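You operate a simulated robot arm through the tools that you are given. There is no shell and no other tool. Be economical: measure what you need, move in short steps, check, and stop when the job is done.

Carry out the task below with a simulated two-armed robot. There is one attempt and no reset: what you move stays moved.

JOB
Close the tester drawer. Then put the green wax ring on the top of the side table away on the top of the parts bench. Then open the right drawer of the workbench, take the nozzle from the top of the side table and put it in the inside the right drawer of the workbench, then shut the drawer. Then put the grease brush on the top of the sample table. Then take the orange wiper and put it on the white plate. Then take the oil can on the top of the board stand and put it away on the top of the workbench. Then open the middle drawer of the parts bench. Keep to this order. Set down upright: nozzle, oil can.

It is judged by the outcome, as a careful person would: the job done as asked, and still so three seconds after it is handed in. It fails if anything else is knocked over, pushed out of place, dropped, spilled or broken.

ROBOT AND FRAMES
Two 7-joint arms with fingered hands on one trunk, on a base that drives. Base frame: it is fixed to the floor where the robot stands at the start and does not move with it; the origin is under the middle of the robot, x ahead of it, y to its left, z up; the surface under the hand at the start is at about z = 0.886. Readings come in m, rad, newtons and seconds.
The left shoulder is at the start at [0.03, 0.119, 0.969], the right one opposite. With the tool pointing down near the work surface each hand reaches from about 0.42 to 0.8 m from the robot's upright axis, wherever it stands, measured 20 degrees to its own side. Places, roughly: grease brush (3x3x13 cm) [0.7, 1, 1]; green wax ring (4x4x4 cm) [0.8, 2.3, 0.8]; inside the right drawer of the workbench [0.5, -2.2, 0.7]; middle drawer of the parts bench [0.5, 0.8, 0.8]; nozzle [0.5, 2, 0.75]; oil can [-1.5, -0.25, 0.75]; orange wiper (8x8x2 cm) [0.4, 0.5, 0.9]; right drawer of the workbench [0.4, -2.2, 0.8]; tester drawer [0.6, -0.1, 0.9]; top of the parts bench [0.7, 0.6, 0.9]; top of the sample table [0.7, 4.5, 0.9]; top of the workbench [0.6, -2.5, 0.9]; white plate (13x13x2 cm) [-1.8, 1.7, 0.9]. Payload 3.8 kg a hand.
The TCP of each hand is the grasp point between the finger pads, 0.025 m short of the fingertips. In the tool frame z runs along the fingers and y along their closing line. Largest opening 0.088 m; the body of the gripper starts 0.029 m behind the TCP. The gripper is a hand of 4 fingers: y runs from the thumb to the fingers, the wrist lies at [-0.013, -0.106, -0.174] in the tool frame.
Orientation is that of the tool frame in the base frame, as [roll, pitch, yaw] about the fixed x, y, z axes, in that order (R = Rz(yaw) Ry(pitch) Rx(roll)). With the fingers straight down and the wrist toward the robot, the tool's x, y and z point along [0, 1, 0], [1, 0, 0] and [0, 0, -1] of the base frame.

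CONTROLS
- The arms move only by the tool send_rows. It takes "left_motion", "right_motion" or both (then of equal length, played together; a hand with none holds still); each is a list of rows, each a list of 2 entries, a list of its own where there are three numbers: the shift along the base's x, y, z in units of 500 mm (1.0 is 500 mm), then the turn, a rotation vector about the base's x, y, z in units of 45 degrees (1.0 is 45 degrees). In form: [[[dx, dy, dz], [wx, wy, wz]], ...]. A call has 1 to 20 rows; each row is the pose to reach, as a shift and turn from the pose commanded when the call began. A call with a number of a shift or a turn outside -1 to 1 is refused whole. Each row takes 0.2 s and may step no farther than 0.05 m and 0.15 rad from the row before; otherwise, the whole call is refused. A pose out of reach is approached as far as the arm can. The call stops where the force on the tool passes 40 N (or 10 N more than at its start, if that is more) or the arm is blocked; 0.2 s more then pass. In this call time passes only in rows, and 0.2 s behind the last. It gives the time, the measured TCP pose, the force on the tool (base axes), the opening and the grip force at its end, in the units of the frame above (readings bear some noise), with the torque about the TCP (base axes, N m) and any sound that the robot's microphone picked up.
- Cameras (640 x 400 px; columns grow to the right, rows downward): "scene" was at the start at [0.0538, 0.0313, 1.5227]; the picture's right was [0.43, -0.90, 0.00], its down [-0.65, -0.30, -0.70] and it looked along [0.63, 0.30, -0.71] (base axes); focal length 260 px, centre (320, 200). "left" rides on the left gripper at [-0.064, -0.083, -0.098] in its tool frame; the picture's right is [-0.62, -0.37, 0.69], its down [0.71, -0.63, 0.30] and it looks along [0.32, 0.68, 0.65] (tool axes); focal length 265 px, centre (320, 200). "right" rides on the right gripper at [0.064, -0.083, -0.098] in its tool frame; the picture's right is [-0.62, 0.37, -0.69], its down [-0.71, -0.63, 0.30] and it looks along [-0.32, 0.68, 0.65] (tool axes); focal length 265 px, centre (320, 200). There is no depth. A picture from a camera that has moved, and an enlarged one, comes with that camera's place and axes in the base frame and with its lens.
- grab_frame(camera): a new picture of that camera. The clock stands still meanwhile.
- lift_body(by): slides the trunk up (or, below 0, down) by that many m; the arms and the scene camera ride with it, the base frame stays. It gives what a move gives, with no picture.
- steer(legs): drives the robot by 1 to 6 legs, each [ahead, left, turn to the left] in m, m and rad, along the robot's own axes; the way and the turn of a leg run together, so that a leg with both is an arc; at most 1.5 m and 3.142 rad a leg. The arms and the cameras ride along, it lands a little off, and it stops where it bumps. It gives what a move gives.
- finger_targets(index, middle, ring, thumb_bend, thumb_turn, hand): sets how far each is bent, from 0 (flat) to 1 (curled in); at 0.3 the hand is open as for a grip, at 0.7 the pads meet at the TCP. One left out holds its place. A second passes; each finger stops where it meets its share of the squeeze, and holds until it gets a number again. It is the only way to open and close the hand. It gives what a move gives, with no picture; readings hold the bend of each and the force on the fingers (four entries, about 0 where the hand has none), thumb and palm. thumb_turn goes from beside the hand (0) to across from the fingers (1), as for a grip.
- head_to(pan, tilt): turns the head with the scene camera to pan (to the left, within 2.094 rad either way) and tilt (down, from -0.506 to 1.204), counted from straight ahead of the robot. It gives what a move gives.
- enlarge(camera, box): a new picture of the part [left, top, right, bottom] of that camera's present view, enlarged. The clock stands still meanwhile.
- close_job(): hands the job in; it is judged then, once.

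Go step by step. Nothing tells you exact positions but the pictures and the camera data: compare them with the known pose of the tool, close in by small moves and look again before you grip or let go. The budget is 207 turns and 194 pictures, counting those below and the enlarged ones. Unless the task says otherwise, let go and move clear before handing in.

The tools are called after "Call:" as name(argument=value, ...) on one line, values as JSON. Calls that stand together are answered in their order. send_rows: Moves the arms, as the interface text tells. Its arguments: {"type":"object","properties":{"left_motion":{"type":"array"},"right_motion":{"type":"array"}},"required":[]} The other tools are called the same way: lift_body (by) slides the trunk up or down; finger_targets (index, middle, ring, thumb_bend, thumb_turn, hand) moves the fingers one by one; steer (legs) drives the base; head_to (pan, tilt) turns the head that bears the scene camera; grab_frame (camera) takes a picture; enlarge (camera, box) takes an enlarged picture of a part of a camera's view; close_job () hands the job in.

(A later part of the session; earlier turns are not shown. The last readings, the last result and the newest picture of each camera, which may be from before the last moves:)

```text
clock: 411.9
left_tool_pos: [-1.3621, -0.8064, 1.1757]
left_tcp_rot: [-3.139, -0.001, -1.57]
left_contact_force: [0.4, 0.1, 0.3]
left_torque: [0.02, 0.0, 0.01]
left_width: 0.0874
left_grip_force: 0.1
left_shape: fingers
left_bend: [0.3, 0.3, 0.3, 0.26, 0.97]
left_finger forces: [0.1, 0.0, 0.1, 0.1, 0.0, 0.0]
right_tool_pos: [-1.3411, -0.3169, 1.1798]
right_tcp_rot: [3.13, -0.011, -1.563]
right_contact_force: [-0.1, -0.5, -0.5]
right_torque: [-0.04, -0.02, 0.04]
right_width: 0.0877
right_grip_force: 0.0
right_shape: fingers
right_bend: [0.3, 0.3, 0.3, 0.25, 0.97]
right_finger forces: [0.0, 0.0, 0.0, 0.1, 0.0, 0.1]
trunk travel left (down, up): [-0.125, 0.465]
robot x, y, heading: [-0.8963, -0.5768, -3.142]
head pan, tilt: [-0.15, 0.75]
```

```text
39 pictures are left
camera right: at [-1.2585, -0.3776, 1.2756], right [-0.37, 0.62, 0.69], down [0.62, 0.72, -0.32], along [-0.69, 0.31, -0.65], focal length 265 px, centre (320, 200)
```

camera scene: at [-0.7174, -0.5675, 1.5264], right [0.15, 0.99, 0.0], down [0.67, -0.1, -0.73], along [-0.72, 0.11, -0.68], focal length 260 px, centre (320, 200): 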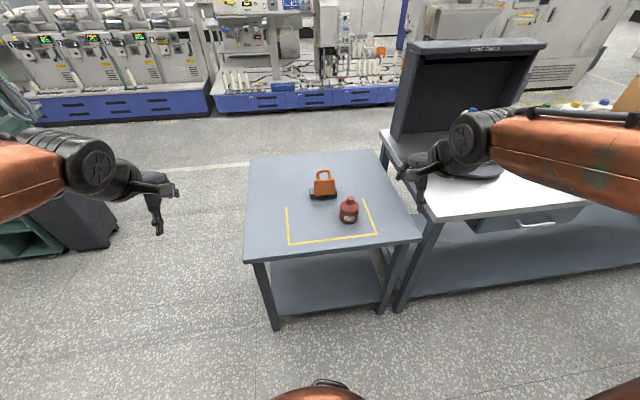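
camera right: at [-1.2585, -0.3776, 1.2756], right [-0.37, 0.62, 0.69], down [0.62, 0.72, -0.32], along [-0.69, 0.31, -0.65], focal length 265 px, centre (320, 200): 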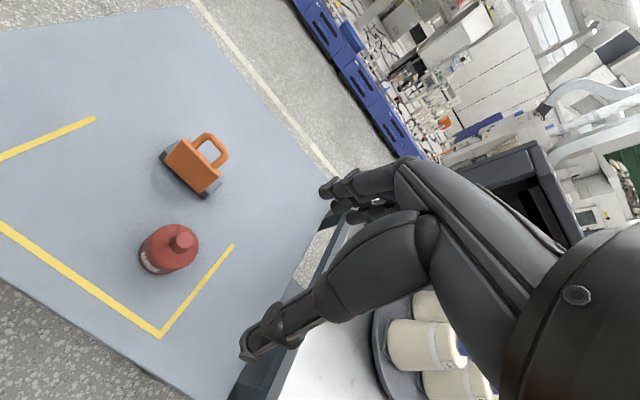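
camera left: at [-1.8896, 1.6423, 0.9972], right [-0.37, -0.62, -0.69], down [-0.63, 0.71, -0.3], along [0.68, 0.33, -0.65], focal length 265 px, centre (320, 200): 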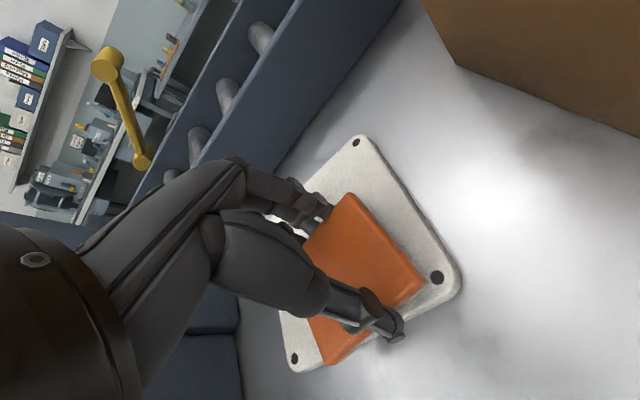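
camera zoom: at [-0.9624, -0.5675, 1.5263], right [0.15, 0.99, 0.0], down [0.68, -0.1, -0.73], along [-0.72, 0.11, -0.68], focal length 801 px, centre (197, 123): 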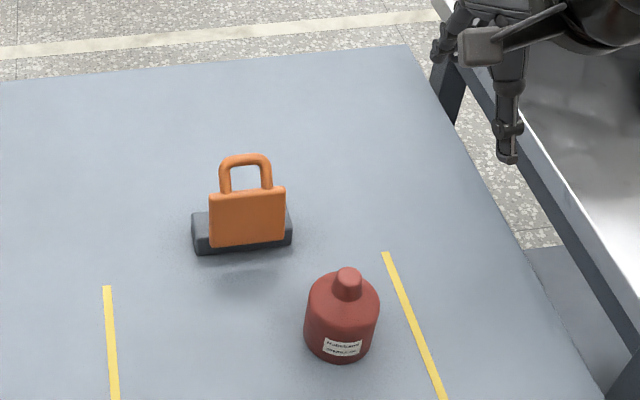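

The can has a cap ~3 cm wide at [-1.426, -0.337], z 0.815–0.86 — good to grip. Moving above it and lowering the trunk.

Call:
send_rows(right_motion=[[[-0.06, -0.01, 0], [0, 0, 0]], [[-0.12, -0.03, 0], [0, 0, 0]], [[-0.169, -0.04, 0], [0, 0, 0]]])

Call:
lift_body(by=-0.12)

Call:
send_rows(right_motion=[[[0, 0, -0.08], [0, 0, 0]], [[0, 0, -0.16], [0, 0, 0]], [[0, 0, -0.24], [0, 0, 0]]])

Call:
grab_frame(camera="right")

Call:
enlarge(camera="scene", box=[280, 160, 440, 290])

```text
clock: 412.7
left_tool_pos: [-1.3609, -0.8055, 1.1765]
left_tcp_rot: [-3.142, 0.001, -1.569]
left_contact_force: [0.6, 0.3, -0.5]
left_torque: [0.01, 0.02, -0.01]
left_width: 0.0878
left_grip_force: 0.1
left_shape: fingers
left_bend: [0.3, 0.3, 0.3, 0.26, 0.97]
left_finger forces: [0.0, 0.0, 0.1, 0.2, 0.0, 0.1]
right_tool_pos: [-1.4259, -0.335, 1.1808]
right_tcp_rot: [3.129, -0.011, -1.562]
right_contact_force: [0.8, 0.2, -0.1]
right_torque: [-0.01, 0.01, -0.05]
right_width: 0.088
right_grip_force: 0.1
right_shape: fingers
right_bend: [0.3, 0.3, 0.3, 0.25, 0.97]
right_finger forces: [0.0, 0.0, 0.0, 0.1, 0.1, 0.1]
trunk travel left (down, up): [-0.125, 0.465]
robot x, y, heading: [-0.8985, -0.5787, -3.142]
head pan, tilt: [-0.15, 0.75]
```

```text
clock: 414.2
left_tool_pos: [-1.3608, -0.8071, 1.0562]
left_tcp_rot: [-3.142, 0.001, -1.57]
left_contact_force: [-0.2, -0.7, 0.1]
left_torque: [0.04, 0.01, 0.02]
left_width: 0.0875
left_grip_force: 0.1
left_shape: fingers
left_bend: [0.3, 0.3, 0.3, 0.26, 0.97]
left_finger forces: [0.1, 0.0, 0.0, 0.0, 0.0, 0.0]
right_tool_pos: [-1.4249, -0.336, 1.0611]
right_tcp_rot: [3.129, -0.01, -1.563]
right_contact_force: [0.3, -0.1, 0.5]
right_torque: [0.0, 0.02, 0.04]
right_width: 0.0878
right_grip_force: 0.1
right_shape: fingers
right_bend: [0.3, 0.3, 0.3, 0.25, 0.97]
right_finger forces: [0.0, 0.0, 0.0, 0.0, 0.0, 0.0]
trunk travel left (down, up): [-0.005, 0.585]
robot x, y, heading: [-0.9005, -0.5767, -3.144]
head pan, tilt: [-0.15, 0.75]
```

```text
clock: 415.0
left_tool_pos: [-1.3611, -0.8063, 1.0557]
left_tcp_rot: [-3.14, -0.001, -1.571]
left_contact_force: [-0.3, 0.1, 0.0]
left_torque: [-0.04, 0.03, 0.02]
left_width: 0.0873
left_grip_force: 0.0
left_shape: fingers
left_bend: [0.3, 0.3, 0.3, 0.26, 0.97]
left_finger forces: [0.0, 0.1, 0.1, 0.1, 0.0, 0.1]
right_tool_pos: [-1.4254, -0.3367, 0.9408]
right_tcp_rot: [3.128, -0.012, -1.562]
right_contact_force: [-0.7, 0.2, -1.7]
right_torque: [0.03, -0.02, 0.0]
right_width: 0.0877
right_grip_force: 0.0
right_shape: fingers
right_bend: [0.3, 0.3, 0.3, 0.25, 0.97]
right_finger forces: [0.1, 0.0, 0.0, 0.1, 0.1, 0.0]
trunk travel left (down, up): [-0.005, 0.585]
robot x, y, heading: [-0.8953, -0.5788, -3.143]
head pan, tilt: [-0.15, 0.75]
```

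```text
38 pictures are left
camera right: at [-1.3413, -0.3984, 1.0366], right [-0.37, 0.62, 0.69], down [0.62, 0.72, -0.32], along [-0.69, 0.31, -0.65], focal length 265 px, centre (320, 200)
```

right: 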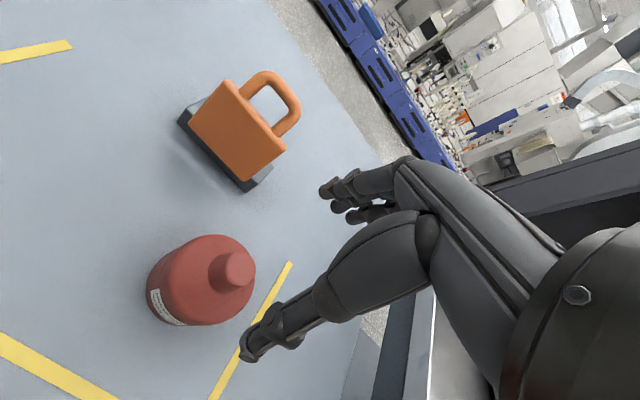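

```text
3.08 times, centred on (360, 225) of scene
camera zoom: at [-0.9614, -0.5676, 1.4063], right [0.15, 0.99, 0.0], down [0.67, -0.1, -0.73], along [-0.72, 0.11, -0.68], focal length 801 px, centre (197, 123)
```

zoom: 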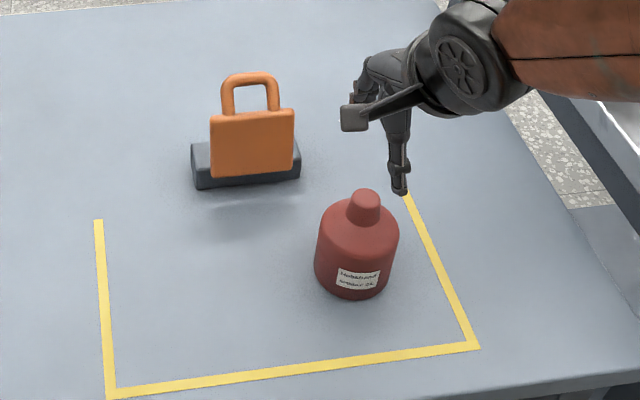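

Cap is right under the TCP. Descending to grip it.

Call:
send_rows(right_motion=[[[0, 0, -0.06], [0, 0, 0]], [[0, 0, -0.12], [0, 0, 0]], [[0, 0, -0.165], [0, 0, 0]], [[0, 0, -0.19], [0, 0, 0]]])

Call:
finger_targets(hand="right", index=0.68, middle=0.68, ring=0.62, thumb_bend=0.66)

Call:
grab_frame(camera="right")

```text
clock: 416.0
left_tool_pos: [-1.3609, -0.8064, 1.0566]
left_tcp_rot: [-3.141, 0.0, -1.569]
left_contact_force: [-0.3, -0.3, -0.2]
left_torque: [0.0, -0.04, -0.03]
left_width: 0.0876
left_grip_force: 0.0
left_shape: fingers
left_bend: [0.3, 0.3, 0.3, 0.26, 0.97]
left_finger forces: [0.0, 0.0, 0.1, 0.0, 0.1, 0.1]
right_tool_pos: [-1.425, -0.335, 0.845]
right_tcp_rot: [3.129, -0.012, -1.562]
right_contact_force: [0.2, -0.8, -0.5]
right_torque: [-0.03, 0.01, 0.01]
right_width: 0.0882
right_grip_force: 0.0
right_shape: fingers
right_bend: [0.3, 0.3, 0.3, 0.25, 0.97]
right_finger forces: [0.1, 0.0, 0.1, 0.0, 0.0, 0.1]
trunk travel left (down, up): [-0.005, 0.585]
robot x, y, heading: [-0.894, -0.5749, -3.139]
head pan, tilt: [-0.15, 0.75]
```

```text
clock: 417.0
left_tool_pos: [-1.3605, -0.8069, 1.0557]
left_tcp_rot: [-3.141, 0.001, -1.569]
left_contact_force: [-0.2, 0.0, -0.2]
left_torque: [0.02, 0.0, 0.02]
left_width: 0.0876
left_grip_force: 0.1
left_shape: fingers
left_bend: [0.3, 0.3, 0.3, 0.26, 0.97]
left_finger forces: [0.1, 0.0, 0.0, 0.0, 0.1, 0.0]
right_tool_pos: [-1.4252, -0.336, 0.8469]
right_tcp_rot: [3.128, -0.01, -1.562]
right_contact_force: [-1.9, -0.7, 6.6]
right_torque: [0.06, 0.26, 0.03]
right_width: 0.0503
right_grip_force: 14.2
right_shape: fingers
right_bend: [0.55, 0.58, 0.62, 0.41, 0.96]
right_finger forces: [6.7, 10.1, 0.0, 0.0, 11.7, 0.0]
trunk travel left (down, up): [-0.005, 0.585]
robot x, y, heading: [-0.8992, -0.5759, -3.145]
head pan, tilt: [-0.15, 0.75]
```

```text
36 pictures are left
camera right: at [-1.3411, -0.3978, 0.9421], right [-0.36, 0.62, 0.69], down [0.62, 0.72, -0.32], along [-0.7, 0.31, -0.65], focal length 265 px, centre (320, 200)
```

right: 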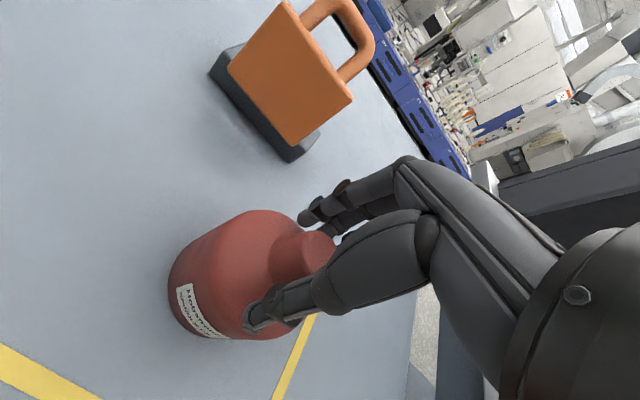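

Thumb is catching on the shoulder of the can. Opening, raising 13 mm and closing on the cap only.

Call:
finger_targets(hand="right", index=0.35, middle=0.35, ring=0.35, thumb_bend=0.3)

Call:
send_rows(right_motion=[[[0, 0, 0.024], [0, 0, 0]]])

Call:
finger_targets(hand="right", index=0.68, middle=0.68, ring=0.62, thumb_bend=0.66)

Call:
grab_frame(camera="right")

```text
clock: 418.0
left_tool_pos: [-1.3612, -0.806, 1.0558]
left_tcp_rot: [-3.142, -0.001, -1.57]
left_contact_force: [0.0, -0.3, -0.5]
left_torque: [-0.02, -0.01, 0.01]
left_width: 0.0873
left_grip_force: 0.0
left_shape: fingers
left_bend: [0.3, 0.3, 0.3, 0.26, 0.97]
left_finger forces: [0.1, 0.0, 0.0, 0.0, 0.0, 0.0]
right_tool_pos: [-1.4239, -0.3359, 0.8449]
right_tcp_rot: [3.128, -0.01, -1.562]
right_contact_force: [-0.4, -0.7, -0.3]
right_torque: [0.02, 0.03, 0.06]
right_width: 0.0793
right_grip_force: 0.1
right_shape: fingers
right_bend: [0.35, 0.35, 0.35, 0.3, 0.97]
right_finger forces: [0.0, 0.1, 0.0, 0.1, 0.1, 0.0]
trunk travel left (down, up): [-0.005, 0.585]
robot x, y, heading: [-0.8973, -0.5791, -3.139]
head pan, tilt: [-0.15, 0.75]
```

```text
clock: 418.4
left_tool_pos: [-1.3599, -0.8061, 1.0565]
left_tcp_rot: [3.141, 0.0, -1.57]
left_contact_force: [-0.6, -0.8, 1.2]
left_torque: [0.02, -0.03, -0.03]
left_width: 0.0875
left_grip_force: 0.0
left_shape: fingers
left_bend: [0.3, 0.3, 0.3, 0.26, 0.97]
left_finger forces: [0.1, 0.0, 0.1, 0.1, 0.0, 0.0]
right_tool_pos: [-1.4239, -0.3356, 0.8575]
right_tcp_rot: [3.128, -0.008, -1.563]
right_contact_force: [-0.8, -0.2, 0.1]
right_torque: [0.01, 0.0, 0.03]
right_width: 0.0789
right_grip_force: 0.0
right_shape: fingers
right_bend: [0.35, 0.35, 0.35, 0.3, 0.97]
right_finger forces: [0.1, 0.0, 0.0, 0.1, 0.0, 0.0]
trunk travel left (down, up): [-0.005, 0.585]
robot x, y, heading: [-0.8977, -0.5785, -3.145]
head pan, tilt: [-0.15, 0.75]
```

```text
clock: 419.4
left_tool_pos: [-1.3602, -0.8072, 1.0562]
left_tcp_rot: [-3.14, -0.001, -1.569]
left_contact_force: [-0.3, -0.7, -0.2]
left_torque: [0.04, 0.01, 0.0]
left_width: 0.0876
left_grip_force: 0.0
left_shape: fingers
left_bend: [0.3, 0.3, 0.3, 0.26, 0.97]
left_finger forces: [0.1, 0.0, 0.0, 0.0, 0.0, 0.0]
right_tool_pos: [-1.4258, -0.3361, 0.8583]
right_tcp_rot: [3.126, -0.011, -1.561]
right_contact_force: [-2.0, 1.4, 7.1]
right_torque: [0.03, 0.1, 0.01]
right_width: 0.0377
right_grip_force: 11.5
right_shape: fingers
right_bend: [0.57, 0.6, 0.62, 0.49, 0.97]
right_finger forces: [5.6, 8.3, 0.0, 0.1, 10.6, 0.1]
trunk travel left (down, up): [-0.005, 0.585]
robot x, y, heading: [-0.9049, -0.5794, -3.144]
head pan, tilt: [-0.15, 0.75]
```

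```text
35 pictures are left
camera right: at [-1.3411, -0.3975, 0.9544], right [-0.36, 0.62, 0.69], down [0.62, 0.72, -0.32], along [-0.7, 0.31, -0.65], focal length 265 px, centre (320, 200)
```

right: 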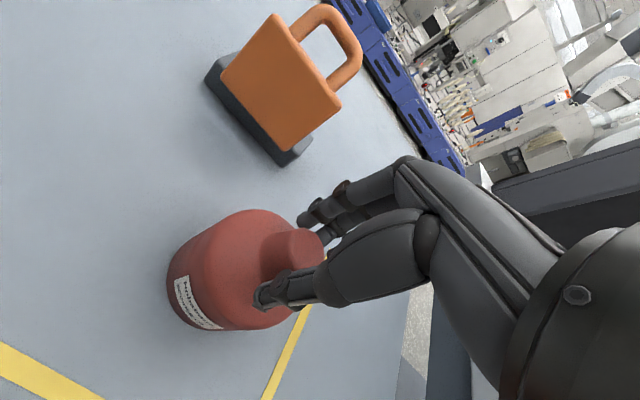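

Still resting on the shoulder; raising another 9 mm and retrying.

Call:
finger_targets(hand="right", index=0.42, middle=0.42, ring=0.42, thumb_bend=0.4)

Call:
send_rows(right_motion=[[[0, 0, 0.018], [0, 0, 0]]])

Call:
finger_targets(hand="right", index=0.68, middle=0.68, ring=0.62, thumb_bend=0.66)

Call:
grab_frame(camera="right")

```text
clock: 420.4
left_tool_pos: [-1.3603, -0.8055, 1.0551]
left_tcp_rot: [3.141, 0.0, -1.569]
left_contact_force: [-0.5, 0.1, -0.4]
left_torque: [0.01, -0.02, -0.03]
left_width: 0.0874
left_grip_force: 0.0
left_shape: fingers
left_bend: [0.3, 0.3, 0.3, 0.26, 0.97]
left_finger forces: [0.1, 0.0, 0.0, 0.0, 0.0, 0.0]
right_tool_pos: [-1.426, -0.336, 0.8573]
right_tcp_rot: [3.13, -0.011, -1.562]
right_contact_force: [-0.7, 0.0, -0.4]
right_torque: [-0.05, 0.02, 0.01]
right_width: 0.0607
right_grip_force: 0.2
right_shape: fingers
right_bend: [0.42, 0.42, 0.42, 0.4, 0.97]
right_finger forces: [0.0, 0.0, 0.0, 0.0, 0.0, 0.1]
trunk travel left (down, up): [-0.005, 0.585]
robot x, y, heading: [-0.8973, -0.579, -3.145]
head pan, tilt: [-0.15, 0.75]
```

```text
clock: 420.8
left_tool_pos: [-1.3597, -0.8061, 1.0566]
left_tcp_rot: [-3.141, 0.0, -1.57]
left_contact_force: [0.1, 0.5, 0.2]
left_torque: [-0.03, -0.02, 0.0]
left_width: 0.0875
left_grip_force: 0.0
left_shape: fingers
left_bend: [0.3, 0.3, 0.3, 0.26, 0.97]
left_finger forces: [0.0, 0.0, 0.0, 0.0, 0.0, 0.1]
right_tool_pos: [-1.4236, -0.3354, 0.8664]
right_tcp_rot: [3.129, -0.01, -1.562]
right_contact_force: [0.4, 0.4, 1.0]
right_torque: [0.01, 0.01, 0.0]
right_width: 0.0611
right_grip_force: 0.0
right_shape: fingers
right_bend: [0.42, 0.42, 0.42, 0.4, 0.97]
right_finger forces: [0.0, 0.0, 0.1, 0.1, 0.1, 0.0]
trunk travel left (down, up): [-0.005, 0.585]
robot x, y, heading: [-0.902, -0.5786, -3.141]
head pan, tilt: [-0.15, 0.75]
```

```text
clock: 421.8
left_tool_pos: [-1.3593, -0.8058, 1.0567]
left_tcp_rot: [3.141, 0.002, -1.567]
left_contact_force: [0.8, 0.4, 0.9]
left_torque: [0.01, -0.02, -0.01]
left_width: 0.0875
left_grip_force: 0.0
left_shape: fingers
left_bend: [0.3, 0.3, 0.3, 0.26, 0.97]
left_finger forces: [0.0, 0.0, 0.0, 0.0, 0.0, 0.0]
right_tool_pos: [-1.4262, -0.3359, 0.8676]
right_tcp_rot: [3.128, -0.011, -1.562]
right_contact_force: [-1.9, 1.1, 2.9]
right_torque: [0.06, 0.1, 0.01]
right_width: 0.0277
right_grip_force: 8.5
right_shape: fingers
right_bend: [0.59, 0.63, 0.62, 0.55, 0.97]
right_finger forces: [4.2, 5.2, 0.0, 0.1, 7.6, 0.1]
trunk travel left (down, up): [-0.005, 0.585]
robot x, y, heading: [-0.9004, -0.5749, -3.145]
head pan, tilt: [-0.15, 0.75]
```

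```text
34 pictures are left
camera right: at [-1.3412, -0.3976, 0.9633], right [-0.36, 0.62, 0.69], down [0.62, 0.72, -0.32], along [-0.7, 0.31, -0.65], focal length 265 px, centre (320, 200)
```

right: 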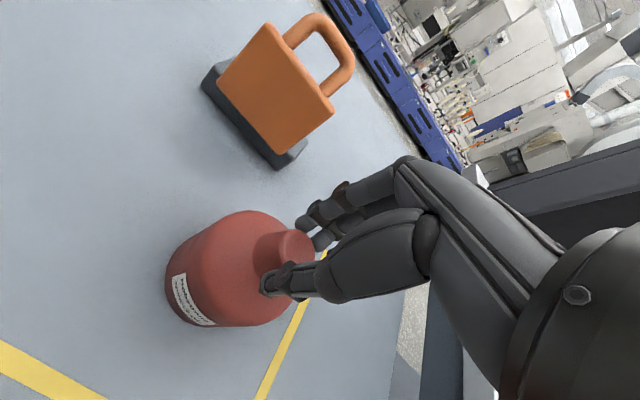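

Now the grip width (2.8 cm) matches the cap. Squeezing firmly and lifting a little to test.

Call:
finger_targets(hand="right", index=0.82, middle=0.82, ring=0.64, thumb_bend=0.8)

Call:
send_rows(right_motion=[[[0, 0, 0.02], [0, 0, 0]], [[0, 0, 0.05], [0, 0, 0]]])

Call:
grab_frame(camera="right")

```text
clock: 422.8
left_tool_pos: [-1.36, -0.8056, 1.0567]
left_tcp_rot: [3.14, 0.001, -1.571]
left_contact_force: [-0.5, -0.2, 0.2]
left_torque: [0.0, 0.0, -0.02]
left_width: 0.0875
left_grip_force: 0.1
left_shape: fingers
left_bend: [0.3, 0.3, 0.3, 0.26, 0.97]
left_finger forces: [0.0, 0.0, 0.0, 0.0, 0.1, 0.0]
right_tool_pos: [-1.4253, -0.3356, 0.8659]
right_tcp_rot: [3.128, -0.011, -1.563]
right_contact_force: [-1.1, 0.3, 5.2]
right_torque: [-0.01, -0.18, -0.04]
right_width: 0.026
right_grip_force: 10.6
right_shape: fingers
right_bend: [0.73, 0.82, 0.64, 0.56, 0.96]
right_finger forces: [9.1, 0.1, 0.1, 0.0, 11.3, 0.0]
trunk travel left (down, up): [-0.005, 0.585]
robot x, y, heading: [-0.897, -0.5777, -3.142]
head pan, tilt: [-0.15, 0.75]
```

```text
clock: 423.4
left_tool_pos: [-1.36, -0.8057, 1.0571]
left_tcp_rot: [3.141, -0.002, -1.57]
left_contact_force: [0.4, -1.3, 0.4]
left_torque: [0.0, 0.03, -0.03]
left_width: 0.0877
left_grip_force: 0.0
left_shape: fingers
left_bend: [0.3, 0.3, 0.3, 0.26, 0.97]
left_finger forces: [0.0, 0.0, 0.0, 0.1, 0.0, 0.1]
right_tool_pos: [-1.4254, -0.336, 0.8916]
right_tcp_rot: [3.133, -0.012, -1.563]
right_contact_force: [-0.2, -0.7, -1.1]
right_torque: [0.0, 0.02, -0.01]
right_width: 0.0
right_grip_force: 0.0
right_shape: fingers
right_bend: [0.75, 0.82, 0.64, 0.67, 0.97]
right_finger forces: [0.1, 0.0, 0.0, 0.0, 0.1, 0.1]
trunk travel left (down, up): [-0.005, 0.585]
robot x, y, heading: [-0.8988, -0.5745, -3.144]
head pan, tilt: [-0.15, 0.75]
```

```text
33 pictures are left
camera right: at [-1.3408, -0.3972, 0.9879], right [-0.37, 0.62, 0.69], down [0.62, 0.72, -0.32], along [-0.69, 0.31, -0.65], focal length 265 px, centre (320, 200)
```

right: 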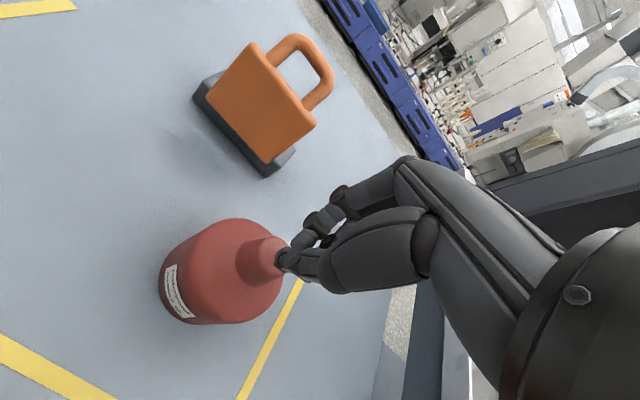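

It slipped off from over-squeezing, but the can still stands in place. Retrying slightly lower with a moderate squeeze.

Call:
finger_targets(hand="right", index=0.4, middle=0.4, ring=0.4, thumb_bend=0.38)

Call:
send_rows(right_motion=[[[0, 0, -0.03], [0, 0, 0]], [[0, 0, -0.06], [0, 0, 0]]])

Call:
finger_targets(hand="right", index=0.68, middle=0.68, ring=0.62, thumb_bend=0.66)

Call:
send_rows(right_motion=[[[0, 0, 0.014], [0, 0, 0]], [[0, 0, 0.03], [0, 0, 0]]])

Call:
grab_frame(camera="right")

```text
clock: 424.4
left_tool_pos: [-1.3606, -0.8056, 1.0567]
left_tcp_rot: [-3.141, -0.001, -1.568]
left_contact_force: [0.1, 0.6, -0.4]
left_torque: [0.0, 0.0, 0.04]
left_width: 0.0876
left_grip_force: 0.1
left_shape: fingers
left_bend: [0.3, 0.3, 0.3, 0.26, 0.97]
left_finger forces: [0.1, 0.1, 0.0, 0.0, 0.1, 0.0]
right_tool_pos: [-1.4244, -0.3363, 0.8922]
right_tcp_rot: [3.129, -0.01, -1.562]
right_contact_force: [-0.5, -1.8, 0.2]
right_torque: [-0.01, 0.0, 0.0]
right_width: 0.0654
right_grip_force: 0.0
right_shape: fingers
right_bend: [0.4, 0.4, 0.4, 0.38, 0.97]
right_finger forces: [0.0, 0.0, 0.0, 0.0, 0.0, 0.1]
trunk travel left (down, up): [-0.005, 0.585]
robot x, y, heading: [-0.9004, -0.5744, -3.137]
head pan, tilt: [-0.15, 0.75]
```

```text
clock: 425.0
left_tool_pos: [-1.3608, -0.8062, 1.0564]
left_tcp_rot: [-3.142, -0.001, -1.569]
left_contact_force: [0.5, 0.6, -0.5]
left_torque: [-0.02, -0.02, 0.01]
left_width: 0.0875
left_grip_force: 0.0
left_shape: fingers
left_bend: [0.3, 0.3, 0.3, 0.26, 0.97]
left_finger forces: [0.1, 0.0, 0.0, 0.0, 0.1, 0.0]
right_tool_pos: [-1.4244, -0.3373, 0.8607]
right_tcp_rot: [3.13, -0.012, -1.561]
right_contact_force: [0.6, -0.4, -0.8]
right_torque: [0.02, 0.03, -0.01]
right_width: 0.0652
right_grip_force: 0.0
right_shape: fingers
right_bend: [0.4, 0.4, 0.4, 0.38, 0.97]
right_finger forces: [0.1, 0.1, 0.0, 0.0, 0.0, 0.0]
trunk travel left (down, up): [-0.005, 0.585]
robot x, y, heading: [-0.8996, -0.5774, -3.139]
head pan, tilt: [-0.15, 0.75]
```

```text
clock: 426.0
left_tool_pos: [-1.3605, -0.8061, 1.0571]
left_tcp_rot: [3.141, -0.001, -1.569]
left_contact_force: [-0.5, 1.2, 0.6]
left_torque: [0.0, -0.02, 0.0]
left_width: 0.0878
left_grip_force: 0.1
left_shape: fingers
left_bend: [0.3, 0.3, 0.3, 0.26, 0.97]
left_finger forces: [0.0, 0.0, 0.0, 0.0, 0.0, 0.0]
right_tool_pos: [-1.4253, -0.3361, 0.862]
right_tcp_rot: [3.129, -0.01, -1.56]
right_contact_force: [-3.3, 1.6, 4.3]
right_torque: [0.04, 0.11, 0.02]
right_width: 0.0331
right_grip_force: 10.5
right_shape: fingers
right_bend: [0.57, 0.6, 0.62, 0.53, 0.96]
right_finger forces: [5.1, 7.0, 0.0, 0.0, 9.8, 0.0]
trunk travel left (down, up): [-0.005, 0.585]
robot x, y, heading: [-0.8973, -0.5785, -3.145]
head pan, tilt: [-0.15, 0.75]
```

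```text
clock: 426.6
left_tool_pos: [-1.3603, -0.8064, 1.057]
left_tcp_rot: [3.141, 0.0, -1.568]
left_contact_force: [-0.2, 0.0, -0.3]
left_torque: [0.0, -0.02, -0.01]
left_width: 0.0878
left_grip_force: 0.1
left_shape: fingers
left_bend: [0.3, 0.3, 0.3, 0.26, 0.97]
left_finger forces: [0.0, 0.0, 0.0, 0.1, 0.0, 0.1]
right_tool_pos: [-1.4231, -0.3353, 0.8757]
right_tcp_rot: [3.13, -0.01, -1.563]
right_contact_force: [0.1, 0.1, -0.7]
right_torque: [0.03, 0.01, 0.01]
right_width: 0.0189
right_grip_force: 3.6
right_shape: fingers
right_bend: [0.63, 0.66, 0.62, 0.59, 0.97]
right_finger forces: [2.2, 1.3, 0.1, 0.0, 3.5, 0.0]
trunk travel left (down, up): [-0.005, 0.585]
robot x, y, heading: [-0.899, -0.5744, -3.142]
head pan, tilt: [-0.15, 0.75]
```

```text
32 pictures are left
camera right: at [-1.3401, -0.3975, 0.9722], right [-0.37, 0.62, 0.69], down [0.62, 0.72, -0.32], along [-0.69, 0.31, -0.65], focal length 265 px, centre (320, 200)
```

right: 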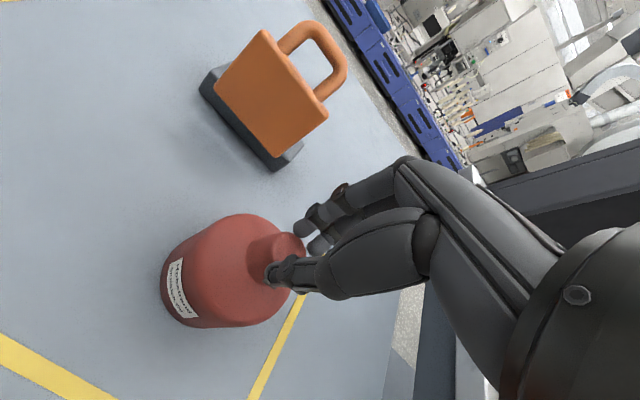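

The cap is conical, so a top grip slips. I'll instead grip the body from the side with the left hand rolled sideways (as used with the brush), coming from the free -y side. First release and raise the right hand.

Call:
finger_targets(hand="right", index=0.3, middle=0.3, ring=0.3, thumb_bend=0.3)

Call:
send_rows(right_motion=[[[0, 0, 0.06], [0, 0, 0]], [[0, 0, 0.14], [0, 0, 0]], [[0, 0, 0.22], [0, 0, 0]], [[0, 0, 0.3], [0, 0, 0]], [[0.04, 0, 0.38], [0, 0, 0]], [[0.1, 0, 0.46], [0, 0, 0]], [[0.14, 0, 0.54], [0, 0, 0]], [[0.16, 0, 0.62], [0, 0, 0]]])

Call:
lift_body(by=0.12)

Call:
steer(legs=[[-0.2, 0, 0], [0, -0.36, 0]])

Call:
grab_frame(camera="scene")

```text
clock: 427.6
left_tool_pos: [-1.3602, -0.8055, 1.057]
left_tcp_rot: [3.14, 0.0, -1.569]
left_contact_force: [-0.2, -0.3, 0.0]
left_torque: [0.0, -0.04, -0.02]
left_width: 0.0875
left_grip_force: 0.0
left_shape: fingers
left_bend: [0.3, 0.3, 0.3, 0.26, 0.97]
left_finger forces: [0.0, 0.0, 0.0, 0.0, 0.0, 0.1]
right_tool_pos: [-1.4238, -0.336, 0.876]
right_tcp_rot: [3.13, -0.009, -1.561]
right_contact_force: [-0.8, -0.1, 0.1]
right_torque: [0.01, -0.04, 0.01]
right_width: 0.0846
right_grip_force: 0.1
right_shape: fingers
right_bend: [0.3, 0.3, 0.3, 0.3, 0.97]
right_finger forces: [0.0, 0.1, 0.1, 0.1, 0.1, 0.1]
trunk travel left (down, up): [-0.005, 0.585]
robot x, y, heading: [-0.8987, -0.5742, -3.142]
head pan, tilt: [-0.15, 0.75]
```

```text
clock: 429.4
left_tool_pos: [-1.3614, -0.8066, 1.0566]
left_tcp_rot: [3.141, -0.001, -1.569]
left_contact_force: [0.2, 0.0, -0.9]
left_torque: [0.02, -0.02, 0.02]
left_width: 0.0872
left_grip_force: 0.1
left_shape: fingers
left_bend: [0.3, 0.3, 0.3, 0.26, 0.97]
left_finger forces: [0.0, 0.1, 0.1, 0.0, 0.1, 0.1]
right_tool_pos: [-1.3435, -0.3363, 1.187]
right_tcp_rot: [3.13, -0.009, -1.562]
right_contact_force: [0.2, -0.7, 0.2]
right_torque: [0.0, 0.02, 0.01]
right_width: 0.0842
right_grip_force: 0.1
right_shape: fingers
right_bend: [0.3, 0.3, 0.3, 0.3, 0.97]
right_finger forces: [0.1, 0.1, 0.1, 0.0, 0.1, 0.1]
trunk travel left (down, up): [-0.005, 0.585]
robot x, y, heading: [-0.8963, -0.5754, -3.144]
head pan, tilt: [-0.15, 0.75]
```

```text
clock: 430.9
left_tool_pos: [-1.36, -0.8064, 1.1764]
left_tcp_rot: [-3.141, 0.002, -1.569]
left_contact_force: [-0.7, -0.9, 0.1]
left_torque: [-0.03, 0.0, -0.02]
left_width: 0.0875
left_grip_force: 0.0
left_shape: fingers
left_bend: [0.3, 0.3, 0.3, 0.26, 0.97]
left_finger forces: [0.1, 0.1, 0.0, 0.0, 0.0, 0.1]
right_tool_pos: [-1.3438, -0.336, 1.305]
right_tcp_rot: [3.13, -0.009, -1.56]
right_contact_force: [0.5, 0.0, 0.7]
right_torque: [0.01, 0.0, 0.02]
right_width: 0.0844
right_grip_force: 0.0
right_shape: fingers
right_bend: [0.3, 0.3, 0.3, 0.3, 0.97]
right_finger forces: [0.0, 0.0, 0.1, 0.0, 0.1, 0.1]
trunk travel left (down, up): [-0.125, 0.465]
robot x, y, heading: [-0.8972, -0.5742, -3.148]
head pan, tilt: [-0.15, 0.75]
```

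```text
clock: 434.4
left_tool_pos: [-1.1609, -0.4478, 1.1761]
left_tcp_rot: [3.14, -0.001, -1.567]
left_contact_force: [0.1, 0.0, 0.7]
left_torque: [-0.02, -0.01, 0.01]
left_width: 0.0875
left_grip_force: 0.0
left_shape: fingers
left_bend: [0.3, 0.3, 0.3, 0.26, 0.97]
left_finger forces: [0.0, 0.1, 0.1, 0.0, 0.0, 0.0]
right_tool_pos: [-1.1447, 0.0219, 1.3054]
right_tcp_rot: [3.13, -0.011, -1.562]
right_contact_force: [-0.1, 0.3, -0.1]
right_torque: [-0.02, -0.02, 0.02]
right_width: 0.0844
right_grip_force: 0.0
right_shape: fingers
right_bend: [0.3, 0.3, 0.3, 0.3, 0.97]
right_finger forces: [0.0, 0.1, 0.1, 0.0, 0.0, 0.0]
trunk travel left (down, up): [-0.125, 0.465]
robot x, y, heading: [-0.6991, -0.2215, -3.144]
head pan, tilt: [-0.15, 0.75]
```

```text
31 pictures are left
camera scene: at [-0.7609, -0.2091, 1.5263], right [0.15, 0.99, 0.0], down [0.67, -0.1, -0.73], along [-0.72, 0.11, -0.68], focal length 260 px, centre (320, 200)
```

scene: 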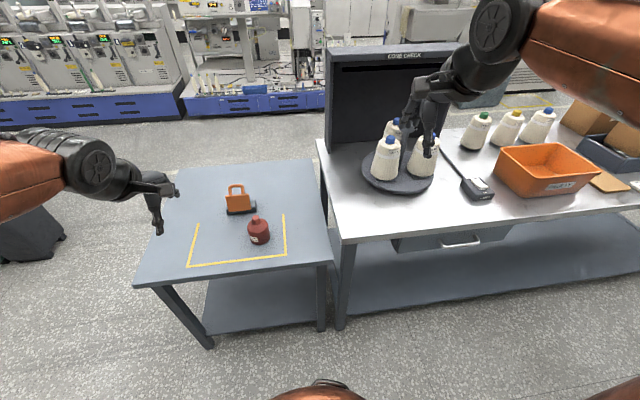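

The can is upright and untouched. Rolling the left hand sideways (fingers toward +y) in free air.

Call:
send_rows(left_motion=[[[0, -0.03, 0], [0.15, 0, 0]], [[0, -0.06, 0], [0.3, 0, 0]], [[0, -0.09, 0], [0.45, 0, 0]], [[0, -0.12, 0], [0.6, 0, 0]], [[0, -0.15, 0], [0.75, 0, 0]], [[0, -0.15, 0], [0.9, 0, 0]], [[0, -0.15, 0], [1.0, 0, 0]]], right_motion=[[[0, 0, 0.02], [0, 0, 0]], [[0, 0, 0.04], [0, 0, 0]], [[0, 0, 0.06], [0, 0, 0]], [[0, 0, 0.08], [0, 0, 0]], [[0, 0, 0.1], [0, 0, 0]], [[0, 0, 0.12], [0, 0, 0]], [[0, 0, 0.12], [0, 0, 0]]])

Call:
send_rows(left_motion=[[[0, 0, 0], [0.15, 0, 0]], [[0, 0, 0], [0.3, 0, 0]], [[0, 0, 0], [0.45, 0, 0]], [[0, 0, 0], [0.62, 0, 0]]])

Call:
finger_targets(hand="left", index=0.2, middle=0.2, ring=0.2, thumb_bend=0.2)

Call:
steer(legs=[[0.18, 0, 0.003]])

Call:
lift_body(by=-0.12)

Call:
grab_frame(camera="scene")

```text
clock: 436.0
left_tool_pos: [-1.1609, -0.5254, 1.1782]
left_tcp_rot: [-3.14, 0.787, -1.569]
left_contact_force: [0.5, -0.4, 0.2]
left_torque: [0.02, 0.02, -0.01]
left_width: 0.0874
left_grip_force: 0.1
left_shape: fingers
left_bend: [0.3, 0.3, 0.3, 0.26, 0.97]
left_finger forces: [0.0, 0.0, 0.0, 0.1, 0.0, 0.1]
right_tool_pos: [-1.1444, 0.0204, 1.3671]
right_tcp_rot: [3.13, -0.009, -1.563]
right_contact_force: [-0.7, 0.2, 0.3]
right_torque: [-0.02, 0.0, 0.02]
right_width: 0.0846
right_grip_force: 0.0
right_shape: fingers
right_bend: [0.3, 0.3, 0.3, 0.3, 0.97]
right_finger forces: [0.0, 0.1, 0.0, 0.0, 0.0, 0.0]
trunk travel left (down, up): [-0.125, 0.465]
robot x, y, heading: [-0.6986, -0.2165, -3.138]
head pan, tilt: [-0.15, 0.75]
```

```text
clock: 437.0
left_tool_pos: [-1.1604, -0.5246, 1.1771]
left_tcp_rot: [3.137, 1.276, -1.576]
left_contact_force: [-0.8, -0.3, -0.2]
left_torque: [0.01, 0.01, 0.01]
left_width: 0.0877
left_grip_force: 0.0
left_shape: fingers
left_bend: [0.3, 0.3, 0.3, 0.26, 0.97]
left_finger forces: [0.0, 0.1, 0.0, 0.0, 0.0, 0.0]
right_tool_pos: [-1.1458, 0.0209, 1.3652]
right_tcp_rot: [3.129, -0.007, -1.561]
right_contact_force: [-0.9, -0.3, 0.0]
right_torque: [0.0, 0.03, -0.01]
right_width: 0.0844
right_grip_force: 0.0
right_shape: fingers
right_bend: [0.3, 0.3, 0.3, 0.3, 0.97]
right_finger forces: [0.0, 0.1, 0.0, 0.0, 0.1, 0.1]
trunk travel left (down, up): [-0.125, 0.465]
robot x, y, heading: [-0.6985, -0.2181, -3.141]
head pan, tilt: [-0.15, 0.75]
```

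```text
clock: 438.0
left_tool_pos: [-1.1604, -0.5247, 1.1769]
left_tcp_rot: [3.141, 1.273, -1.57]
left_contact_force: [0.6, 0.0, -0.2]
left_torque: [0.02, 0.0, 0.02]
left_width: 0.1031
left_grip_force: 0.1
left_shape: fingers
left_bend: [0.2, 0.2, 0.2, 0.2, 0.97]
left_finger forces: [0.0, 0.0, 0.0, 0.0, 0.1, 0.0]
right_tool_pos: [-1.1447, 0.021, 1.3661]
right_tcp_rot: [3.129, -0.01, -1.562]
right_contact_force: [-0.7, 0.3, -0.5]
right_torque: [0.0, 0.01, -0.01]
right_width: 0.0847
right_grip_force: 0.1
right_shape: fingers
right_bend: [0.3, 0.3, 0.3, 0.3, 0.97]
right_finger forces: [0.0, 0.0, 0.1, 0.0, 0.0, 0.0]
trunk travel left (down, up): [-0.125, 0.465]
robot x, y, heading: [-0.7, -0.2191, -3.141]
head pan, tilt: [-0.15, 0.75]
```

```text
clock: 439.5
left_tool_pos: [-1.343, -0.5268, 1.1769]
left_tcp_rot: [-3.129, 1.273, -1.554]
left_contact_force: [-0.7, 0.3, 0.0]
left_torque: [0.03, -0.01, -0.02]
left_width: 0.1031
left_grip_force: 0.1
left_shape: fingers
left_bend: [0.2, 0.2, 0.2, 0.2, 0.97]
left_finger forces: [0.0, 0.0, 0.0, 0.0, 0.0, 0.0]
right_tool_pos: [-1.3297, 0.0193, 1.3668]
right_tcp_rot: [3.132, -0.01, -1.558]
right_contact_force: [0.0, -1.4, -0.3]
right_torque: [-0.01, -0.04, 0.02]
right_width: 0.0846
right_grip_force: 0.0
right_shape: fingers
right_bend: [0.3, 0.3, 0.3, 0.3, 0.97]
right_finger forces: [0.0, 0.1, 0.1, 0.0, 0.0, 0.0]
trunk travel left (down, up): [-0.125, 0.465]
robot x, y, heading: [-0.8797, -0.218, -3.143]
head pan, tilt: [-0.15, 0.75]
```

```text
clock: 441.0
left_tool_pos: [-1.3428, -0.525, 1.0575]
left_tcp_rot: [-3.136, 1.274, -1.561]
left_contact_force: [-0.3, -0.2, 0.2]
left_torque: [0.02, 0.0, 0.03]
left_width: 0.1033
left_grip_force: 0.0
left_shape: fingers
left_bend: [0.2, 0.2, 0.2, 0.2, 0.97]
left_finger forces: [0.0, 0.1, 0.0, 0.0, 0.1, 0.0]
right_tool_pos: [-1.328, 0.0199, 1.2474]
right_tcp_rot: [3.129, -0.011, -1.56]
right_contact_force: [0.2, 0.7, -0.9]
right_torque: [0.0, 0.01, 0.0]
right_width: 0.0845
right_grip_force: 0.0
right_shape: fingers
right_bend: [0.3, 0.3, 0.3, 0.3, 0.97]
right_finger forces: [0.1, 0.0, 0.1, 0.0, 0.1, 0.1]
trunk travel left (down, up): [-0.005, 0.585]
robot x, y, heading: [-0.8834, -0.2187, -3.133]
head pan, tilt: [-0.15, 0.75]
```

```text
30 pictures are left
camera scene: at [-0.9433, -0.211, 1.4065], right [0.15, 0.99, 0.0], down [0.67, -0.1, -0.73], along [-0.72, 0.11, -0.68], focal length 260 px, centre (320, 200)
```

scene: 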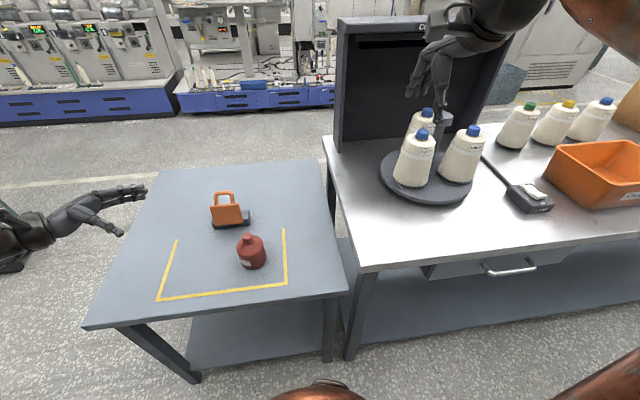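

Hand is rolled and opened to 10 cm. Lowering it beside the can (on its -y side) to body height.

Call:
send_rows(left_motion=[[[-0.05, 0, -0.06], [0, 0, 0]], [[-0.1, 0, -0.12], [0, 0, 0]], [[-0.156, 0, -0.18], [0, 0, 0]], [[-0.156, 0, -0.26], [0, 0, 0]], [[-0.156, 0, -0.34], [0, 0, 0]], [[-0.156, 0, -0.42], [0, 0, 0]], [[-0.156, 0, -0.48], [0, 0, 0]], [[-0.156, 0, -0.53], [0, 0, 0]]])

Call:
grab_frame(camera="left")

Call:
enlarge(camera="scene", box=[120, 160, 340, 310])

```text
clock: 442.8
left_tool_pos: [-1.4205, -0.526, 0.7907]
left_tcp_rot: [-3.133, 1.273, -1.558]
left_contact_force: [-0.1, 0.1, -0.2]
left_torque: [-0.04, -0.05, 0.01]
left_width: 0.1034
left_grip_force: 0.1
left_shape: fingers
left_bend: [0.2, 0.2, 0.2, 0.2, 0.97]
left_finger forces: [0.0, 0.0, 0.1, 0.0, 0.0, 0.0]
right_tool_pos: [-1.3286, 0.0184, 1.2449]
right_tcp_rot: [3.13, -0.009, -1.559]
right_contact_force: [0.7, 0.2, 0.0]
right_torque: [0.0, 0.0, -0.03]
right_width: 0.0846
right_grip_force: 0.1
right_shape: fingers
right_bend: [0.3, 0.3, 0.3, 0.3, 0.97]
right_finger forces: [0.0, 0.0, 0.0, 0.1, 0.0, 0.2]
trunk travel left (down, up): [-0.005, 0.585]
robot x, y, heading: [-0.8767, -0.2205, -3.14]
head pan, tilt: [-0.15, 0.75]
```

```text
29 pictures are left
camera left: at [-1.3381, -0.6019, 0.8793], right [0.36, 0.85, 0.39], down [0.63, 0.08, -0.77], along [-0.68, 0.53, -0.5], focal length 265 px, centre (320, 200)
```

left: 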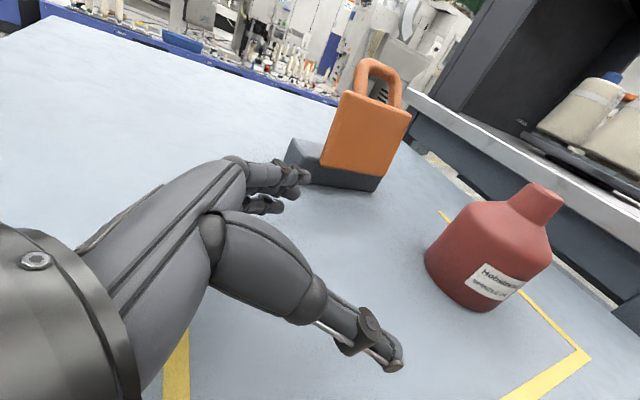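

```text
2.67 times, centred on (230, 235) of scene
camera zoom: at [-0.9436, -0.2114, 1.4063], right [0.15, 0.99, 0.0], down [0.68, -0.1, -0.73], along [-0.72, 0.11, -0.68], focal length 694 px, centre (560, 107)
```

zoom: 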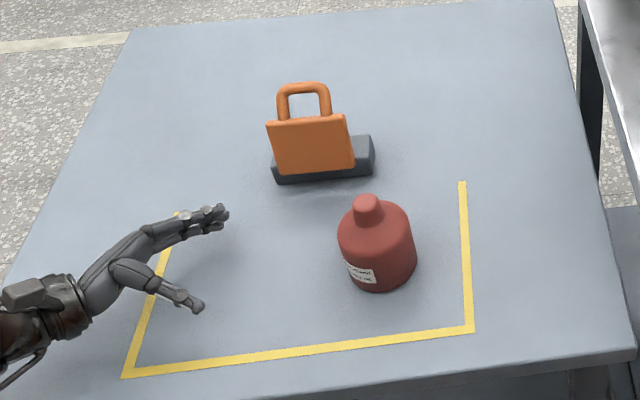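

Aligned. Advancing +y so thumb and fingers straddle the body.

Call:
send_rows(left_motion=[[[0.004, 0.08, -0.004], [0, 0, 0]], [[0.004, 0.16, -0.008], [0, 0, 0]], [[0.004, 0.24, -0.008], [0, 0, 0]], [[0.004, 0.3, -0.008], [0, 0, 0]], [[0.004, 0.345, -0.008], [0, 0, 0]]])

Call:
grab_frame(camera="left")

Call:
enlarge(camera="scene", box=[180, 180, 330, 290])

```text
clock: 444.0
left_tool_pos: [-1.4175, -0.3536, 0.7883]
left_tcp_rot: [-3.134, 1.272, -1.561]
left_contact_force: [0.6, -0.1, 0.6]
left_torque: [-0.02, 0.03, 0.03]
left_width: 0.1035
left_grip_force: 0.0
left_shape: fingers
left_bend: [0.2, 0.2, 0.2, 0.2, 0.97]
left_finger forces: [0.0, 0.0, 0.1, 0.0, 0.0, 0.0]
right_tool_pos: [-1.3278, 0.0199, 1.2451]
right_tcp_rot: [3.13, -0.01, -1.558]
right_contact_force: [-0.3, 0.1, -0.8]
right_torque: [0.01, -0.01, -0.02]
right_width: 0.0847
right_grip_force: 0.0
right_shape: fingers
right_bend: [0.3, 0.3, 0.3, 0.3, 0.97]
right_finger forces: [0.1, 0.1, 0.1, 0.0, 0.0, 0.0]
trunk travel left (down, up): [-0.005, 0.585]
robot x, y, heading: [-0.8817, -0.22, -3.137]
head pan, tilt: [-0.15, 0.75]
```

```text
27 pictures are left
camera left: at [-1.336, -0.4288, 0.8762], right [0.36, 0.85, 0.39], down [0.63, 0.08, -0.77], along [-0.68, 0.53, -0.5], focal length 265 px, centre (320, 200)
```

left: 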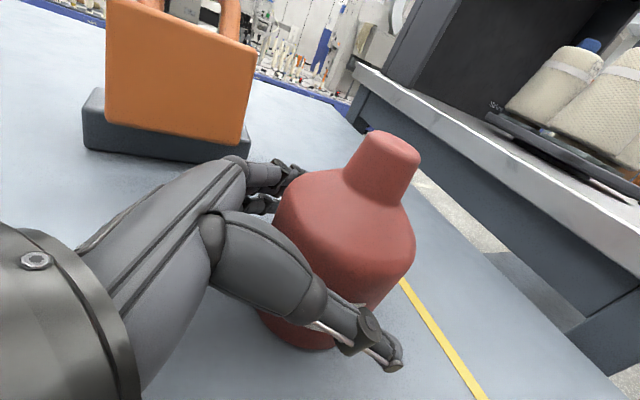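

```text
3.64 times, centred on (255, 235) of scene
camera zoom: at [-0.9435, -0.2109, 1.4063], right [0.15, 0.99, 0.0], down [0.67, -0.1, -0.73], along [-0.72, 0.11, -0.68], focal length 946 px, centre (556, 73)
```

zoom: 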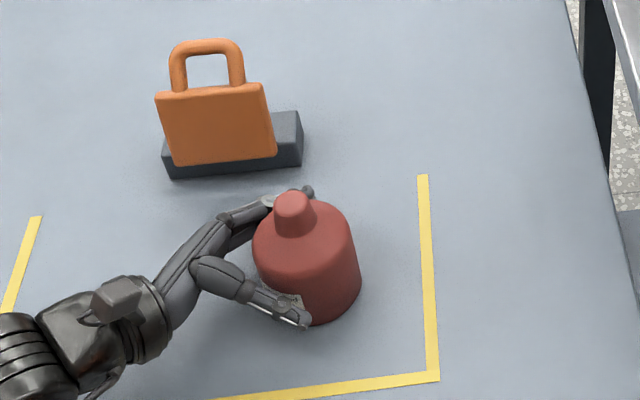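

The can sits between thumb and fingers, clear of the orange item. Closing on the body.

Call:
finger_targets(hand="left", index=0.45, middle=0.45, ring=0.45, thumb_bend=0.45)

Call:
finger_targets(hand="left", index=0.55, middle=0.55, ring=0.55, thumb_bend=0.55)

Call:
send_rows(left_motion=[[[0, 0, 0.02], [0, 0, 0]], [[0, 0, 0.06], [0, 0, 0]]])

Call:
grab_frame(camera="left")

```text
clock: 445.0
left_tool_pos: [-1.4177, -0.3527, 0.7873]
left_tcp_rot: [-3.139, 1.272, -1.566]
left_contact_force: [-1.1, -0.1, -0.1]
left_torque: [0.03, 0.13, -0.02]
left_width: 0.0737
left_grip_force: 11.7
left_shape: fingers
left_bend: [0.37, 0.41, 0.41, 0.35, 0.97]
left_finger forces: [6.5, 3.1, 2.6, 0.0, 11.0, 0.0]
right_tool_pos: [-1.3279, 0.0194, 1.2461]
right_tcp_rot: [3.13, -0.009, -1.558]
right_contact_force: [-0.2, 0.1, -1.0]
right_torque: [0.0, 0.02, 0.0]
right_width: 0.0843
right_grip_force: 0.1
right_shape: fingers
right_bend: [0.3, 0.3, 0.3, 0.3, 0.97]
right_finger forces: [0.0, 0.0, 0.0, 0.0, 0.0, 0.0]
trunk travel left (down, up): [-0.005, 0.585]
robot x, y, heading: [-0.8828, -0.222, -3.137]
head pan, tilt: [-0.15, 0.75]
```

```text
clock: 446.0
left_tool_pos: [-1.4174, -0.3521, 0.7884]
left_tcp_rot: [-3.138, 1.272, -1.565]
left_contact_force: [-2.2, 0.8, 1.9]
left_torque: [0.01, 0.2, 0.03]
left_width: 0.0714
left_grip_force: 19.2
left_shape: fingers
left_bend: [0.44, 0.47, 0.47, 0.33, 0.96]
left_finger forces: [8.5, 5.9, 5.6, 0.0, 18.5, 0.0]
right_tool_pos: [-1.3283, 0.0191, 1.2461]
right_tcp_rot: [3.129, -0.011, -1.559]
right_contact_force: [-0.2, -0.2, -1.1]
right_torque: [-0.01, -0.02, -0.01]
right_width: 0.0848
right_grip_force: 0.1
right_shape: fingers
right_bend: [0.3, 0.3, 0.3, 0.3, 0.97]
right_finger forces: [0.0, 0.0, 0.0, 0.0, 0.1, 0.0]
trunk travel left (down, up): [-0.005, 0.585]
robot x, y, heading: [-0.8844, -0.2171, -3.142]
head pan, tilt: [-0.15, 0.75]
```

```text
clock: 446.6
left_tool_pos: [-1.4188, -0.3523, 0.8172]
left_tcp_rot: [-3.138, 1.272, -1.563]
left_contact_force: [-0.5, 0.2, -2.9]
left_torque: [-0.07, 0.03, 0.0]
left_width: 0.0714
left_grip_force: 18.5
left_shape: fingers
left_bend: [0.44, 0.48, 0.47, 0.33, 0.96]
left_finger forces: [8.4, 5.6, 4.9, 0.0, 18.8, 0.0]
right_tool_pos: [-1.3278, 0.0191, 1.2456]
right_tcp_rot: [3.13, -0.01, -1.557]
right_contact_force: [-1.2, 0.3, 0.1]
right_torque: [0.01, 0.01, 0.05]
right_width: 0.0844
right_grip_force: 0.1
right_shape: fingers
right_bend: [0.3, 0.3, 0.3, 0.3, 0.97]
right_finger forces: [0.0, 0.1, 0.0, 0.1, 0.1, 0.0]
trunk travel left (down, up): [-0.005, 0.585]
robot x, y, heading: [-0.8841, -0.2216, -3.137]
head pan, tilt: [-0.15, 0.75]
```

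```text
25 pictures are left
camera left: at [-1.3361, -0.4292, 0.9061], right [0.36, 0.85, 0.39], down [0.63, 0.08, -0.77], along [-0.68, 0.53, -0.5], focal length 265 px, centre (320, 200)
```

left: 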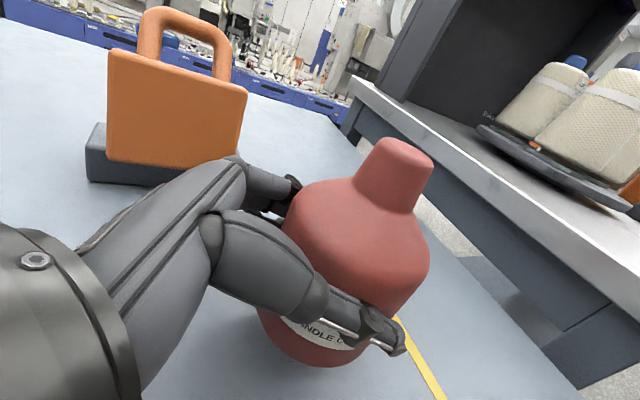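

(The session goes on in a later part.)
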